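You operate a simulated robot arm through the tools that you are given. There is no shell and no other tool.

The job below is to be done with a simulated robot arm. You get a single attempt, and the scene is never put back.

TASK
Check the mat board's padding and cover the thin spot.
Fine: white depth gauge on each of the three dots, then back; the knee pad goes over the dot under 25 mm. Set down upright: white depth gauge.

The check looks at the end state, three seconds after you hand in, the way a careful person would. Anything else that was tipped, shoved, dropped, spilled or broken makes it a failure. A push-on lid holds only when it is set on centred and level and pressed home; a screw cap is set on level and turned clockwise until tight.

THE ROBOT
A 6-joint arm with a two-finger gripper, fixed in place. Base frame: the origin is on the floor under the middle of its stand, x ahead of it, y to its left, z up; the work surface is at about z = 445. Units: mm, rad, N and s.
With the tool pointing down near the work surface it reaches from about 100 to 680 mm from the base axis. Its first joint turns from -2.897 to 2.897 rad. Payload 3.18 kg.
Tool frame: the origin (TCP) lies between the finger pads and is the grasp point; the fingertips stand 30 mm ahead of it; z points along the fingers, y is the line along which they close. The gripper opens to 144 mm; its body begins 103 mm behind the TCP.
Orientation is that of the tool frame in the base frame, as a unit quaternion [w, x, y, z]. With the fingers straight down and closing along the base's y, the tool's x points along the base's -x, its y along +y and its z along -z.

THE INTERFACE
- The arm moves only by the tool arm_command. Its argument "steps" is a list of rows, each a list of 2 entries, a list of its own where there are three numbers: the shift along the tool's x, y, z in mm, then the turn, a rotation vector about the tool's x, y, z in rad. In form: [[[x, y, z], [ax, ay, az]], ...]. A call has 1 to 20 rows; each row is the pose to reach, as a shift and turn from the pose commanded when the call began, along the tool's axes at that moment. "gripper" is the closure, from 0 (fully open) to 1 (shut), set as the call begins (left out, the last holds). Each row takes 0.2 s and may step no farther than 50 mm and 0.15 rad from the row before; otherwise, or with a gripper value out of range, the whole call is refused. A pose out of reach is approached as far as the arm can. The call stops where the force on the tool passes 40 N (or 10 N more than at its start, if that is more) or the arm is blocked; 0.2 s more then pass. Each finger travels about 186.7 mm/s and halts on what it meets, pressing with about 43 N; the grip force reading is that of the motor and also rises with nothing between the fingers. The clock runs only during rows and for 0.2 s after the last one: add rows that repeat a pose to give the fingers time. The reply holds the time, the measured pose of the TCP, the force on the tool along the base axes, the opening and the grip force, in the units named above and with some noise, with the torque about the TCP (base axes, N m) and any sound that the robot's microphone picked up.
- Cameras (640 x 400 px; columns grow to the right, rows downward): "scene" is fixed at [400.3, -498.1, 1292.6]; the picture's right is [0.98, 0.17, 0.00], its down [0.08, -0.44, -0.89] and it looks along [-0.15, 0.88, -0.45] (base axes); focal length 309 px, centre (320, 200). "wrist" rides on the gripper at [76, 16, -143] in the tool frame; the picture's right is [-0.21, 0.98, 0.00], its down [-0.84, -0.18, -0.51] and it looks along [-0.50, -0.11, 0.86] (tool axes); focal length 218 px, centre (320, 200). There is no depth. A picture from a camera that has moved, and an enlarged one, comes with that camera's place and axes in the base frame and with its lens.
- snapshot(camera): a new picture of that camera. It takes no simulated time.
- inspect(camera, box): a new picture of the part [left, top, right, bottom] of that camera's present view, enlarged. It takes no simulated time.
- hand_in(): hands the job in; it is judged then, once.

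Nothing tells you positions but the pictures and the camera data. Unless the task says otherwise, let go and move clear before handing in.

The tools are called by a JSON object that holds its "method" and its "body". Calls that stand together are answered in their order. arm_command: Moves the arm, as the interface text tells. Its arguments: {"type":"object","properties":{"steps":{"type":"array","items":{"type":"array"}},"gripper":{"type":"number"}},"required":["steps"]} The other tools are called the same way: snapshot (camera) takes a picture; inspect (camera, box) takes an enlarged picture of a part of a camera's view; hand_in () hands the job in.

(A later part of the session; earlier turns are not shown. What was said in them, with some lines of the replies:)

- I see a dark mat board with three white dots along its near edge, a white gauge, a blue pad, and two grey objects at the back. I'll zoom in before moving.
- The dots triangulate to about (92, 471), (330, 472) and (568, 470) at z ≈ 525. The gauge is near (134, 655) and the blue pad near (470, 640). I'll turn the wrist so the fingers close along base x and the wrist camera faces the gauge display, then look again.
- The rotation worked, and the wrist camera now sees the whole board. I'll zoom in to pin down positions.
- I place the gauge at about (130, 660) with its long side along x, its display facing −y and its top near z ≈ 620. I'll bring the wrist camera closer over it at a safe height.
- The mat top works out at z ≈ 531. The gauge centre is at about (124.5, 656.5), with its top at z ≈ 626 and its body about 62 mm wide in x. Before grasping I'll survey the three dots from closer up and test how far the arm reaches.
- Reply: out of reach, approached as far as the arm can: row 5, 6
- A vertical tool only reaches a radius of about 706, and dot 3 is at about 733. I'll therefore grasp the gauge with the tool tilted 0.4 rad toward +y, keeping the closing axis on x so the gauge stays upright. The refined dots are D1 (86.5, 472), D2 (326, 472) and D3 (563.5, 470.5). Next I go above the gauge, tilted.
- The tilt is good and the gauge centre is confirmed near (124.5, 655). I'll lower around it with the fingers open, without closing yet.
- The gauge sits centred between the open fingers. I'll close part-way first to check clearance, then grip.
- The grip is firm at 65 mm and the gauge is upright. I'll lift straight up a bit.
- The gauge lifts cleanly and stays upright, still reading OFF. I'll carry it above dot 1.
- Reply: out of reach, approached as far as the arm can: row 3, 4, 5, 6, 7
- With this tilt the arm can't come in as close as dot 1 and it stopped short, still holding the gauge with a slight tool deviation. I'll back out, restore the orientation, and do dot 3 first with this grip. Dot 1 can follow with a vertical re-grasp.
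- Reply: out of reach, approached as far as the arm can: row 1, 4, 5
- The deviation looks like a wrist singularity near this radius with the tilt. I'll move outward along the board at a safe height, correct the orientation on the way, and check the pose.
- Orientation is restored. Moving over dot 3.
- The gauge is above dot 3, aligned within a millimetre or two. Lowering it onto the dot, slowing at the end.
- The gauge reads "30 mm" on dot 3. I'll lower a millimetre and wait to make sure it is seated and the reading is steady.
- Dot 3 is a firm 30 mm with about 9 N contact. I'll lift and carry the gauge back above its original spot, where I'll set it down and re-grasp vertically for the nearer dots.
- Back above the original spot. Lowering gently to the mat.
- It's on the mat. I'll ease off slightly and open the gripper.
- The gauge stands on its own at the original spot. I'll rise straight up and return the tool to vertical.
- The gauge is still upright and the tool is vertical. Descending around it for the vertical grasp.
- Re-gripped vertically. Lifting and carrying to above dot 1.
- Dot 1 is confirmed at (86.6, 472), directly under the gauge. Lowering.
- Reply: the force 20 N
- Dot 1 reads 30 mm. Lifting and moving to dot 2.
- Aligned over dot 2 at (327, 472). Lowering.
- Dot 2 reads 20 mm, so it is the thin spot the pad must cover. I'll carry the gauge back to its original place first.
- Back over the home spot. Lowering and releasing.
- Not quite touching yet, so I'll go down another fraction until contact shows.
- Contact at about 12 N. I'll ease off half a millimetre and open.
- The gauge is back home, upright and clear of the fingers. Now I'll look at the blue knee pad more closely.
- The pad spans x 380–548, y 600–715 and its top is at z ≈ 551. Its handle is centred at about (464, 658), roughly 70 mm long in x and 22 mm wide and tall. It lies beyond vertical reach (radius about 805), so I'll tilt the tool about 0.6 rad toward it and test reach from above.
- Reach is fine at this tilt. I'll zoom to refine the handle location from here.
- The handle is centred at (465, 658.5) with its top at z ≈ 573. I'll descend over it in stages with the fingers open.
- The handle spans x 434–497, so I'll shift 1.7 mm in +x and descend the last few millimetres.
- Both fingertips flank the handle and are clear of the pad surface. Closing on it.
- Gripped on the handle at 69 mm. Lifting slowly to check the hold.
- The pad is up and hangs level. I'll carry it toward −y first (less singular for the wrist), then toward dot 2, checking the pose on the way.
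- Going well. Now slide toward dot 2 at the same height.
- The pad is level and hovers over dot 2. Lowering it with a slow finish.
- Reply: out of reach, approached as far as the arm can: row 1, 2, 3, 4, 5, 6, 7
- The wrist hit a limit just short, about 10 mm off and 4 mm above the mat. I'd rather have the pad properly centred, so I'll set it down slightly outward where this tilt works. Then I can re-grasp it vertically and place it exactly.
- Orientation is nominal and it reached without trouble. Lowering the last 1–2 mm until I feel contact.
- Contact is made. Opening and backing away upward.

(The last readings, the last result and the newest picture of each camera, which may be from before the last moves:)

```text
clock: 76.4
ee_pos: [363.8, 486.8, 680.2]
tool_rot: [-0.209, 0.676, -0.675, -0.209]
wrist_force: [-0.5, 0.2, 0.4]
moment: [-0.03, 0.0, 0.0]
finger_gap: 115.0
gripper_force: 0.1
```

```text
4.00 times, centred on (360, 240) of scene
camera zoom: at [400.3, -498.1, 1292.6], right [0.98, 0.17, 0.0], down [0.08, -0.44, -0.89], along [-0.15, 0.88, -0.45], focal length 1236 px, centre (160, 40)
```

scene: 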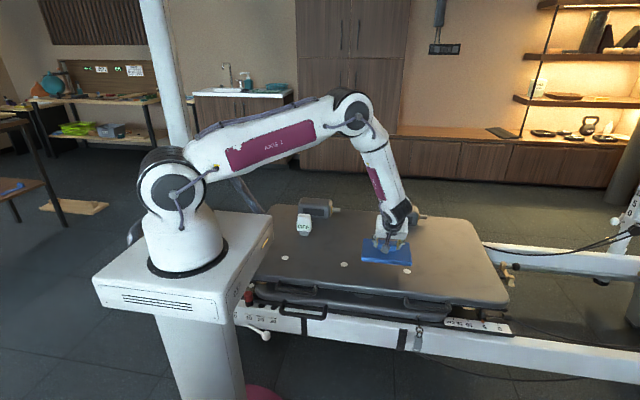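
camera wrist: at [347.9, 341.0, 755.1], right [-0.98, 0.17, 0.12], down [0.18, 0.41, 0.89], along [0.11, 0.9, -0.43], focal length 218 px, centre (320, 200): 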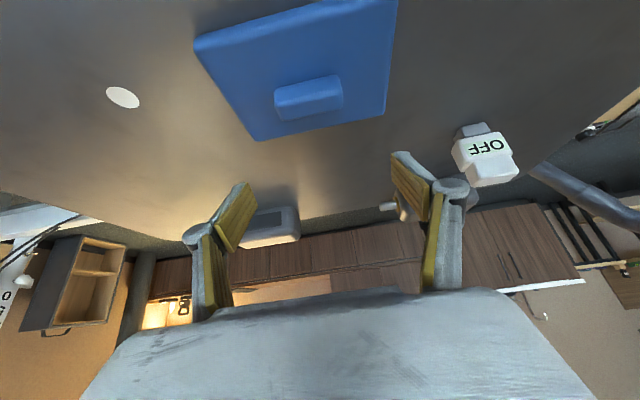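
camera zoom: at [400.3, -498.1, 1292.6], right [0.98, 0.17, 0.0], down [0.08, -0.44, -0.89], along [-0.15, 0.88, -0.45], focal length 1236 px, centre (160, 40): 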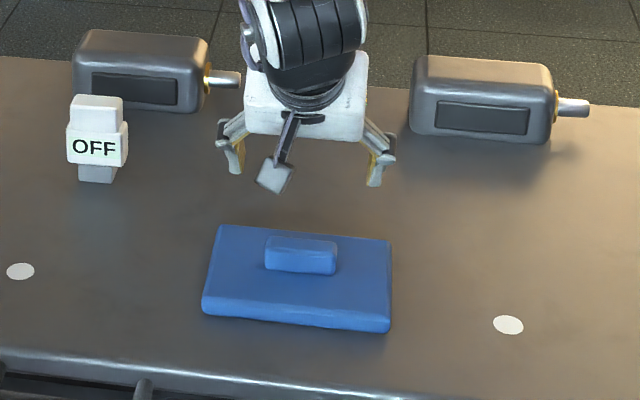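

The pad lies flat at about (364, 500). I'll retrace the path that worked before (out, then back in while un-tilting) to get the tool vertical.

{"method": "arm_command", "body": {"steps": [[[-26.2, -25.3, 12], [0, 0, 0]], [[-52.5, -50.6, 24], [0, 0, 0]], [[-78.7, -75.9, 36], [0, 0, 0]], [[-104.9, -101.2, 48], [0, 0, 0]], [[-104.9, -101.2, 48], [0, 0, 0]]]}}

{"method": "arm_command", "body": {"steps": [[[8.4, 11.2, -17.5], [0, 0.1, 0]], [[16.8, 22.3, -35.1], [0, 0.2, 0]], [[25.2, 33.5, -52.6], [0, 0.3, 0]], [[33.6, 44.7, -70.2], [0, 0.4, 0]], [[42, 55.8, -87.7], [0, 0.5, 0]], [[50.4, 67, -105.3], [0, 0.6, 0]], [[50.4, 67, -105.3], [0, 0.6, 0]]]}}

{"method": "arm_command", "body": {"steps": [[[0, 0, 0], [0, 0, 0]]]}}

{"method": "snapshot", "body": {"camera": "wrist"}}

```text
clock: 77.6
ee_pos: [466.7, 599.0, 700.6]
tool_rot: [-0.209, 0.676, -0.676, -0.209]
wrist_force: [-1.0, -0.3, 0.3]
moment: [0.02, 0.0, 0.0]
finger_gap: 114.8
gripper_force: 0.1
```

```text
clock: 79.2
ee_pos: [399.2, 498.1, 759.1]
tool_rot: [0.001, 0.708, -0.706, 0.001]
wrist_force: [0.9, 0.3, 0.7]
moment: [-0.01, 0.01, 0.03]
finger_gap: 115.4
gripper_force: 0.0
```

```text
clock: 79.6
ee_pos: [398.8, 498.6, 759.5]
tool_rot: [0.0, -0.707, 0.707, 0.0]
wrist_force: [-0.1, -0.4, 0.9]
moment: [-0.04, 0.0, 0.0]
finger_gap: 115.2
gripper_force: 0.1
```

```text
taken
camera wrist: at [382.1, 420.7, 901.5], right [-0.98, 0.21, 0.0], down [0.18, 0.84, 0.51], along [0.11, 0.5, -0.86], focal length 218 px, centre (320, 200)
```

wrist: 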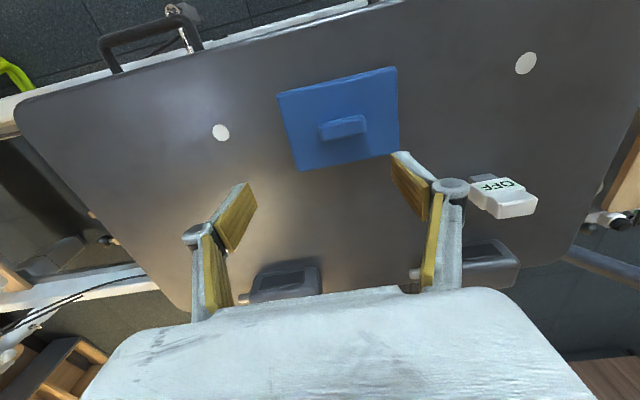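

Vertical again, with the gauge and pad both undisturbed. Moving above the pad handle.

{"method": "arm_command", "body": {"steps": [[[-0.5, 11.4, 33], [0, 0, 0]], [[-1, 22.8, 66], [0, 0, 0]], [[-1.5, 34.2, 99.5], [0, 0, 0]], [[-1.5, 34.2, 99.5], [0, 0, 0]]]}}

{"method": "arm_command", "body": {"steps": [[[0, 0, 0], [0, 0, 0]]]}}

{"method": "inspect", "body": {"camera": "wrist", "box": [200, 80, 440, 240]}}

```text
clock: 80.6
ee_pos: [363.5, 500.1, 658.5]
tool_rot: [0.001, -0.707, 0.707, 0.0]
wrist_force: [0.7, 0.2, 0.1]
moment: [0.03, 0.02, 0.0]
finger_gap: 115.2
gripper_force: 0.1
```

```text
clock: 81.0
ee_pos: [363.8, 500.4, 659.5]
tool_rot: [0.0, -0.707, 0.707, 0.001]
wrist_force: [0.2, -0.1, 0.4]
moment: [0.01, 0.03, 0.0]
finger_gap: 115.5
gripper_force: 0.1
```

```text
2.50 times, centred on (320, 160) of wrist
camera zoom: at [347.5, 422.8, 801.5], right [-0.98, 0.21, 0.0], down [0.18, 0.84, 0.51], along [0.11, 0.5, -0.86], focal length 546 px, centre (320, 300)
```

zoom: 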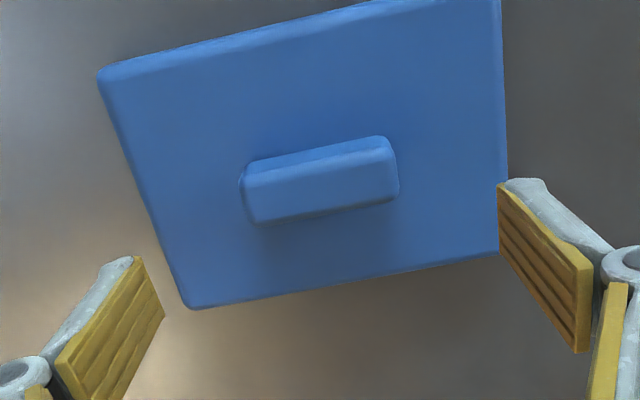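

The handle is centred at (363.4, 500.4), right under the TCP. Descending and closing.

{"method": "arm_command", "body": {"steps": [[[0, 0, 30], [0, 0, 0]], [[0, 0, 60], [0, 0, 0]], [[0, 0, 74.5], [0, 0, 0]], [[0, 0, 74.5], [0, 0, 0]]]}}

{"method": "inspect", "body": {"camera": "wrist", "box": [200, 80, 440, 240]}}

{"method": "inspect", "body": {"camera": "scene", "box": [310, 210, 410, 285]}}

```text
clock: 82.0
ee_pos: [364.5, 501.7, 584.4]
tool_rot: [-0.001, -0.707, 0.707, 0.0]
wrist_force: [0.0, 0.8, 0.0]
moment: [-0.04, -0.01, 0.01]
finger_gap: 115.3
gripper_force: 0.1
```

```text
2.50 times, centred on (320, 160) of wrist
camera zoom: at [348.4, 422.7, 727.3], right [-0.98, 0.21, 0.0], down [0.18, 0.84, 0.51], along [0.11, 0.5, -0.86], focal length 546 px, centre (320, 300)
```

zoom: 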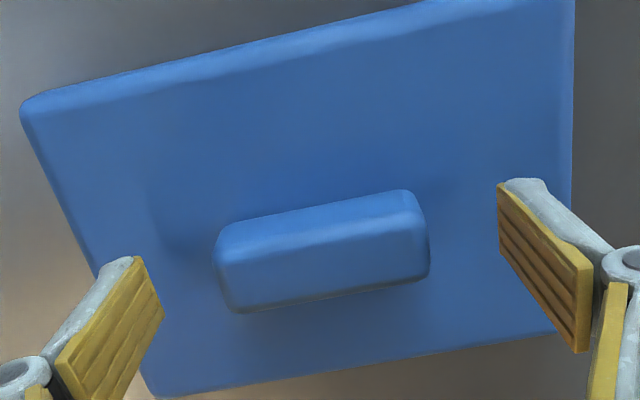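

```text
5.33 times, centred on (360, 248) of scene
camera zoom: at [400.3, -498.1, 1292.6], right [0.98, 0.17, 0.0], down [0.08, -0.44, -0.89], along [-0.15, 0.88, -0.45], focal length 1648 px, centre (107, -53)
```

zoom: 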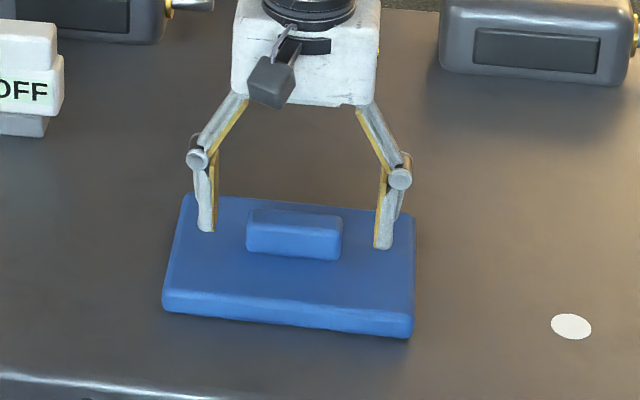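

{"method": "arm_command", "body": {"steps": [[[0, 0, 0], [0, 0, 0]], [[0, 0, 0], [0, 0, 0]]], "gripper": 0.46}}

{"method": "arm_command", "body": {"steps": [[[0, 0, 0], [0, 0, 0]], [[0, 0, 0], [0, 0, 0]], [[0, 0, 0], [0, 0, 0]], [[0, 0, 0], [0, 0, 0]]], "gripper": 0.75}}

{"method": "inspect", "body": {"camera": "wrist", "box": [200, 80, 440, 240]}}

```text
clock: 82.6
ee_pos: [365.5, 499.2, 584.4]
tool_rot: [0.0, 0.707, -0.707, 0.0]
wrist_force: [0.7, -0.7, 0.3]
moment: [0.02, -0.01, -0.01]
finger_gap: 78.0
gripper_force: 0.1
```

```text
clock: 83.6
ee_pos: [365.3, 500.4, 585.7]
tool_rot: [0.001, -0.707, 0.707, 0.0]
wrist_force: [0.1, -0.2, 1.3]
moment: [-0.01, 0.07, 0.02]
finger_gap: 68.8
gripper_force: 42.8
```

```text
2.50 times, centred on (320, 160) of wrist
camera zoom: at [348.4, 422.6, 727.5], right [-0.98, 0.21, 0.0], down [0.18, 0.84, 0.51], along [0.11, 0.5, -0.86], focal length 546 px, centre (320, 300)
```

zoom: 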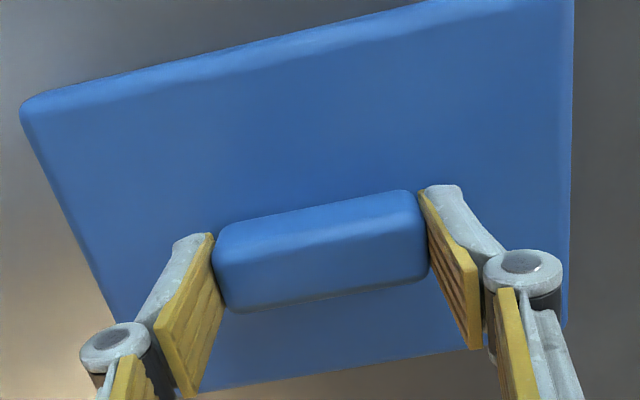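

The grip is good. Lifting 30 mm and shifting over dot 2.

{"method": "arm_command", "body": {"steps": [[[0, 0, -10], [0, 0, 0]], [[0, 0, -30], [0, 0, 0]], [[0, 0, -50], [0, 0, 0]], [[14.1, 18.8, -50], [0, 0, 0]], [[28.2, 37.6, -50], [0, 0, 0]], [[28.2, 37.6, -50], [0, 0, 0]]]}}

{"method": "arm_command", "body": {"steps": [[[0, 0, 0], [0, 0, 0]]]}}

{"method": "snapshot", "body": {"camera": "wrist"}}

{"method": "inspect", "body": {"camera": "scene", "box": [280, 200, 420, 290]}}

```text
clock: 85.0
ee_pos: [328.3, 470.7, 634.9]
tool_rot: [0.0, -0.707, 0.707, 0.0]
wrist_force: [0.1, -0.2, -1.6]
moment: [0.02, -0.01, 0.01]
finger_gap: 68.9
gripper_force: 43.0
```

```text
clock: 85.4
ee_pos: [327.7, 471.5, 634.7]
tool_rot: [-0.001, 0.707, -0.707, 0.001]
wrist_force: [0.2, 0.0, -1.5]
moment: [-0.02, 0.0, -0.03]
finger_gap: 68.8
gripper_force: 43.0
```

```text
taken
camera wrist: at [311.0, 393.3, 777.2], right [-0.98, 0.21, 0.0], down [0.18, 0.84, 0.51], along [0.11, 0.5, -0.86], focal length 218 px, centre (320, 200)
```

wrist: 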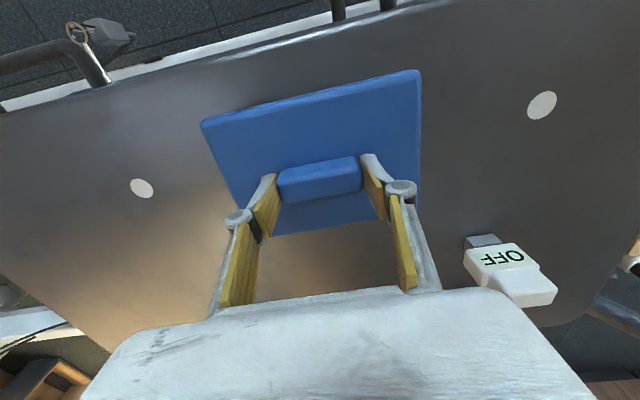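

```text
4.44 times, centred on (350, 245) of scene
camera zoom: at [400.3, -498.1, 1292.6], right [0.98, 0.17, 0.0], down [0.08, -0.44, -0.89], along [-0.15, 0.88, -0.45], focal length 1373 px, centre (187, 0)
```

zoom: 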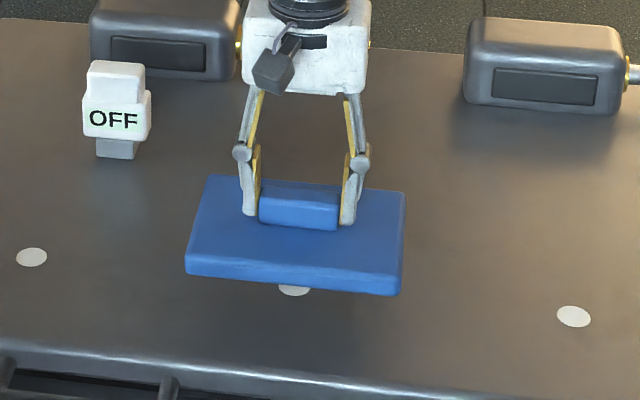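

Level and over the dot. Lowering with a slow finish.

{"method": "arm_command", "body": {"steps": [[[-0.8, 0.7, 20], [0, 0, 0]], [[-0.8, 0.7, 38], [0, 0, 0]], [[-0.8, 0.7, 45], [0, 0, 0]], [[-0.8, 0.7, 48], [0, 0, 0]], [[-0.8, 0.7, 49.3], [0, 0, 0]], [[-0.8, 0.7, 50], [0, 0, 0]], [[-0.8, 0.7, 50], [0, 0, 0]]]}}

{"method": "inspect", "body": {"camera": "scene", "box": [280, 200, 420, 290]}}

```text
clock: 87.0
ee_pos: [326.6, 471.4, 584.8]
tool_rot: [0.001, 0.708, -0.707, 0.0]
wrist_force: [0.7, -1.5, 1.3]
moment: [0.01, 0.0, 0.0]
finger_gap: 68.9
gripper_force: 43.7
```

```text
4.44 times, centred on (350, 245) of scene
camera zoom: at [400.3, -498.1, 1292.6], right [0.98, 0.17, 0.0], down [0.08, -0.44, -0.89], along [-0.15, 0.88, -0.45], focal length 1373 px, centre (187, 0)
```

zoom: 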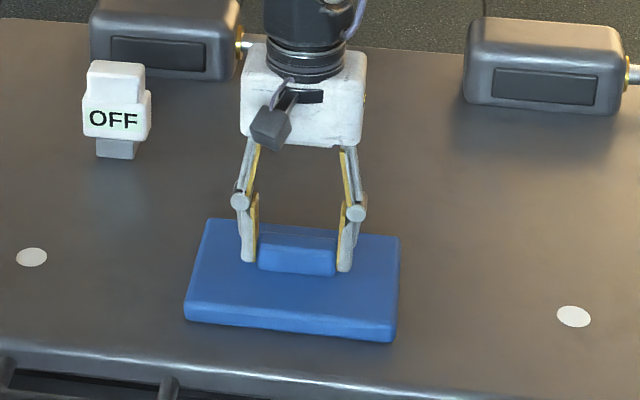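

The pad is resting on the mat. Releasing and lifting clear.

{"method": "arm_command", "body": {"steps": [[[0, 0, 0], [0, 0, 0]], [[0, 0, 0], [0, 0, 0]], [[0, 0, 0], [0, 0, 0]]], "gripper": 0.2}}

{"method": "arm_command", "body": {"steps": [[[0, 0, -15], [0, 0, 0]], [[0, 0, -45], [0, 0, 0]], [[0, 0, -90], [0, 0, 0]], [[0, 0, -135], [0, 0, 0]], [[0, 0, -180], [0, 0, 0]], [[0, 0, -220], [0, 0, 0]], [[0, 0, -220], [0, 0, 0]]]}}

{"method": "snapshot", "body": {"camera": "wrist"}}

{"method": "snapshot", "body": {"camera": "scene"}}

{"method": "inspect", "body": {"camera": "scene", "box": [270, 190, 430, 290]}}

```text
clock: 87.8
ee_pos: [327.0, 472.6, 583.3]
tool_rot: [0.0, 0.707, -0.707, -0.001]
wrist_force: [-0.8, -0.3, 0.4]
moment: [0.0, -0.02, 0.0]
finger_gap: 115.1
gripper_force: 0.1
```

```text
clock: 89.4
ee_pos: [327.4, 472.1, 804.4]
tool_rot: [0.0, 0.708, -0.707, 0.0]
wrist_force: [0.2, -0.4, -0.3]
moment: [0.0, 0.0, 0.01]
finger_gap: 115.1
gripper_force: 0.2
```

```text
taken
camera wrist: at [310.0, 394.9, 947.3], right [-0.98, 0.21, 0.0], down [0.18, 0.84, 0.51], along [0.11, 0.5, -0.86], focal length 218 px, centre (320, 200)
```

wrist: 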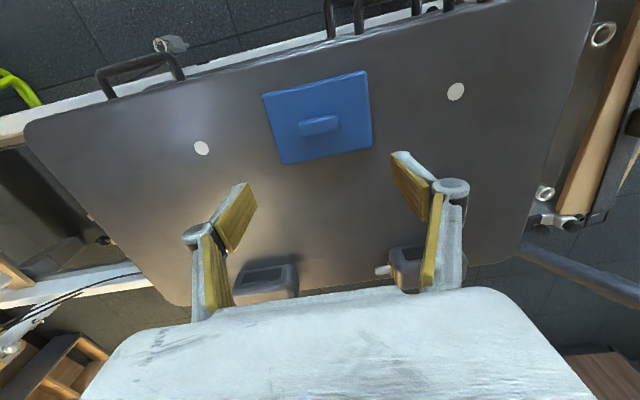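

```text
taken
```

scene: 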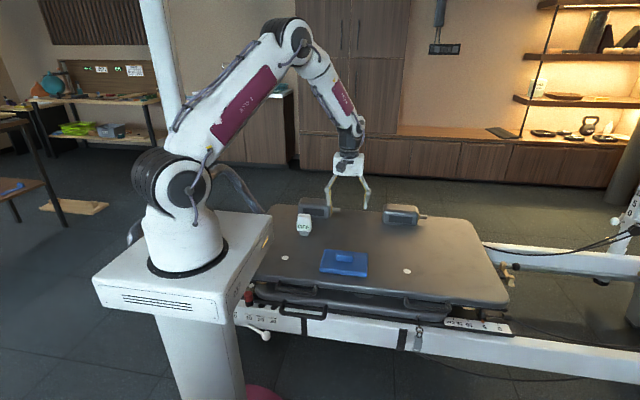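

```text
4.00 times, centred on (350, 240) of scene
camera zoom: at [400.3, -498.1, 1292.6], right [0.98, 0.17, 0.0], down [0.08, -0.44, -0.89], along [-0.15, 0.88, -0.45], focal length 1236 px, centre (200, 40)
```

zoom: 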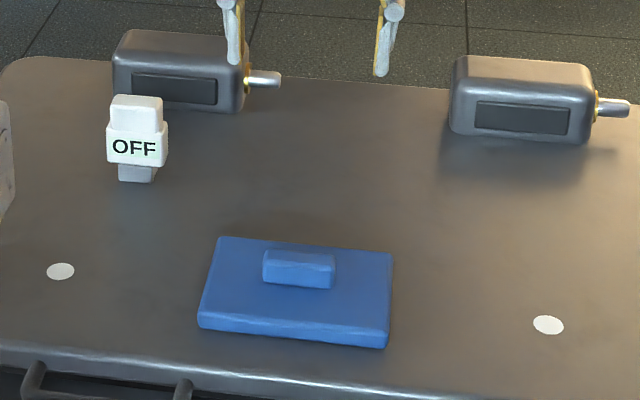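

The gauge is back upright at its original spot. It read 30 mm on dot 1, 20 mm on dot 2 and 30 mm on dot 3. The knee pad lies flat and centred over dot 2, in line with the other two dots. The arm is clear and nothing else moved, so I'm handing in.

{"method": "hand_in", "body": {}}

```text
The job is handed in.
```

I measured all three dots with the white gauge and covered the thin one with the knee pad. The job is handed in, but no verdict has come back.

| Dot (left to right in the scene view) | Reading |
|---|---|
| 1 | 30 mm |
| 2 | 20 mm, under 25 mm |
| 3 | 30 mm |

- **Knee pad:** it lies flat over dot 2, centred to within a few millimetres as far as the pictures show.
- **Gauge:** it stands upright at its original spot, and its position in the scene picture matches the start.
- **Extra set-downs:** the arm could not cover all the positions with one grip. I set the gauge down once at its own spot and the pad once next to dot 2, then re-gripped each.

The gripper is open and raised clear of the board. In the final pictures nothing else had been moved or tipped.
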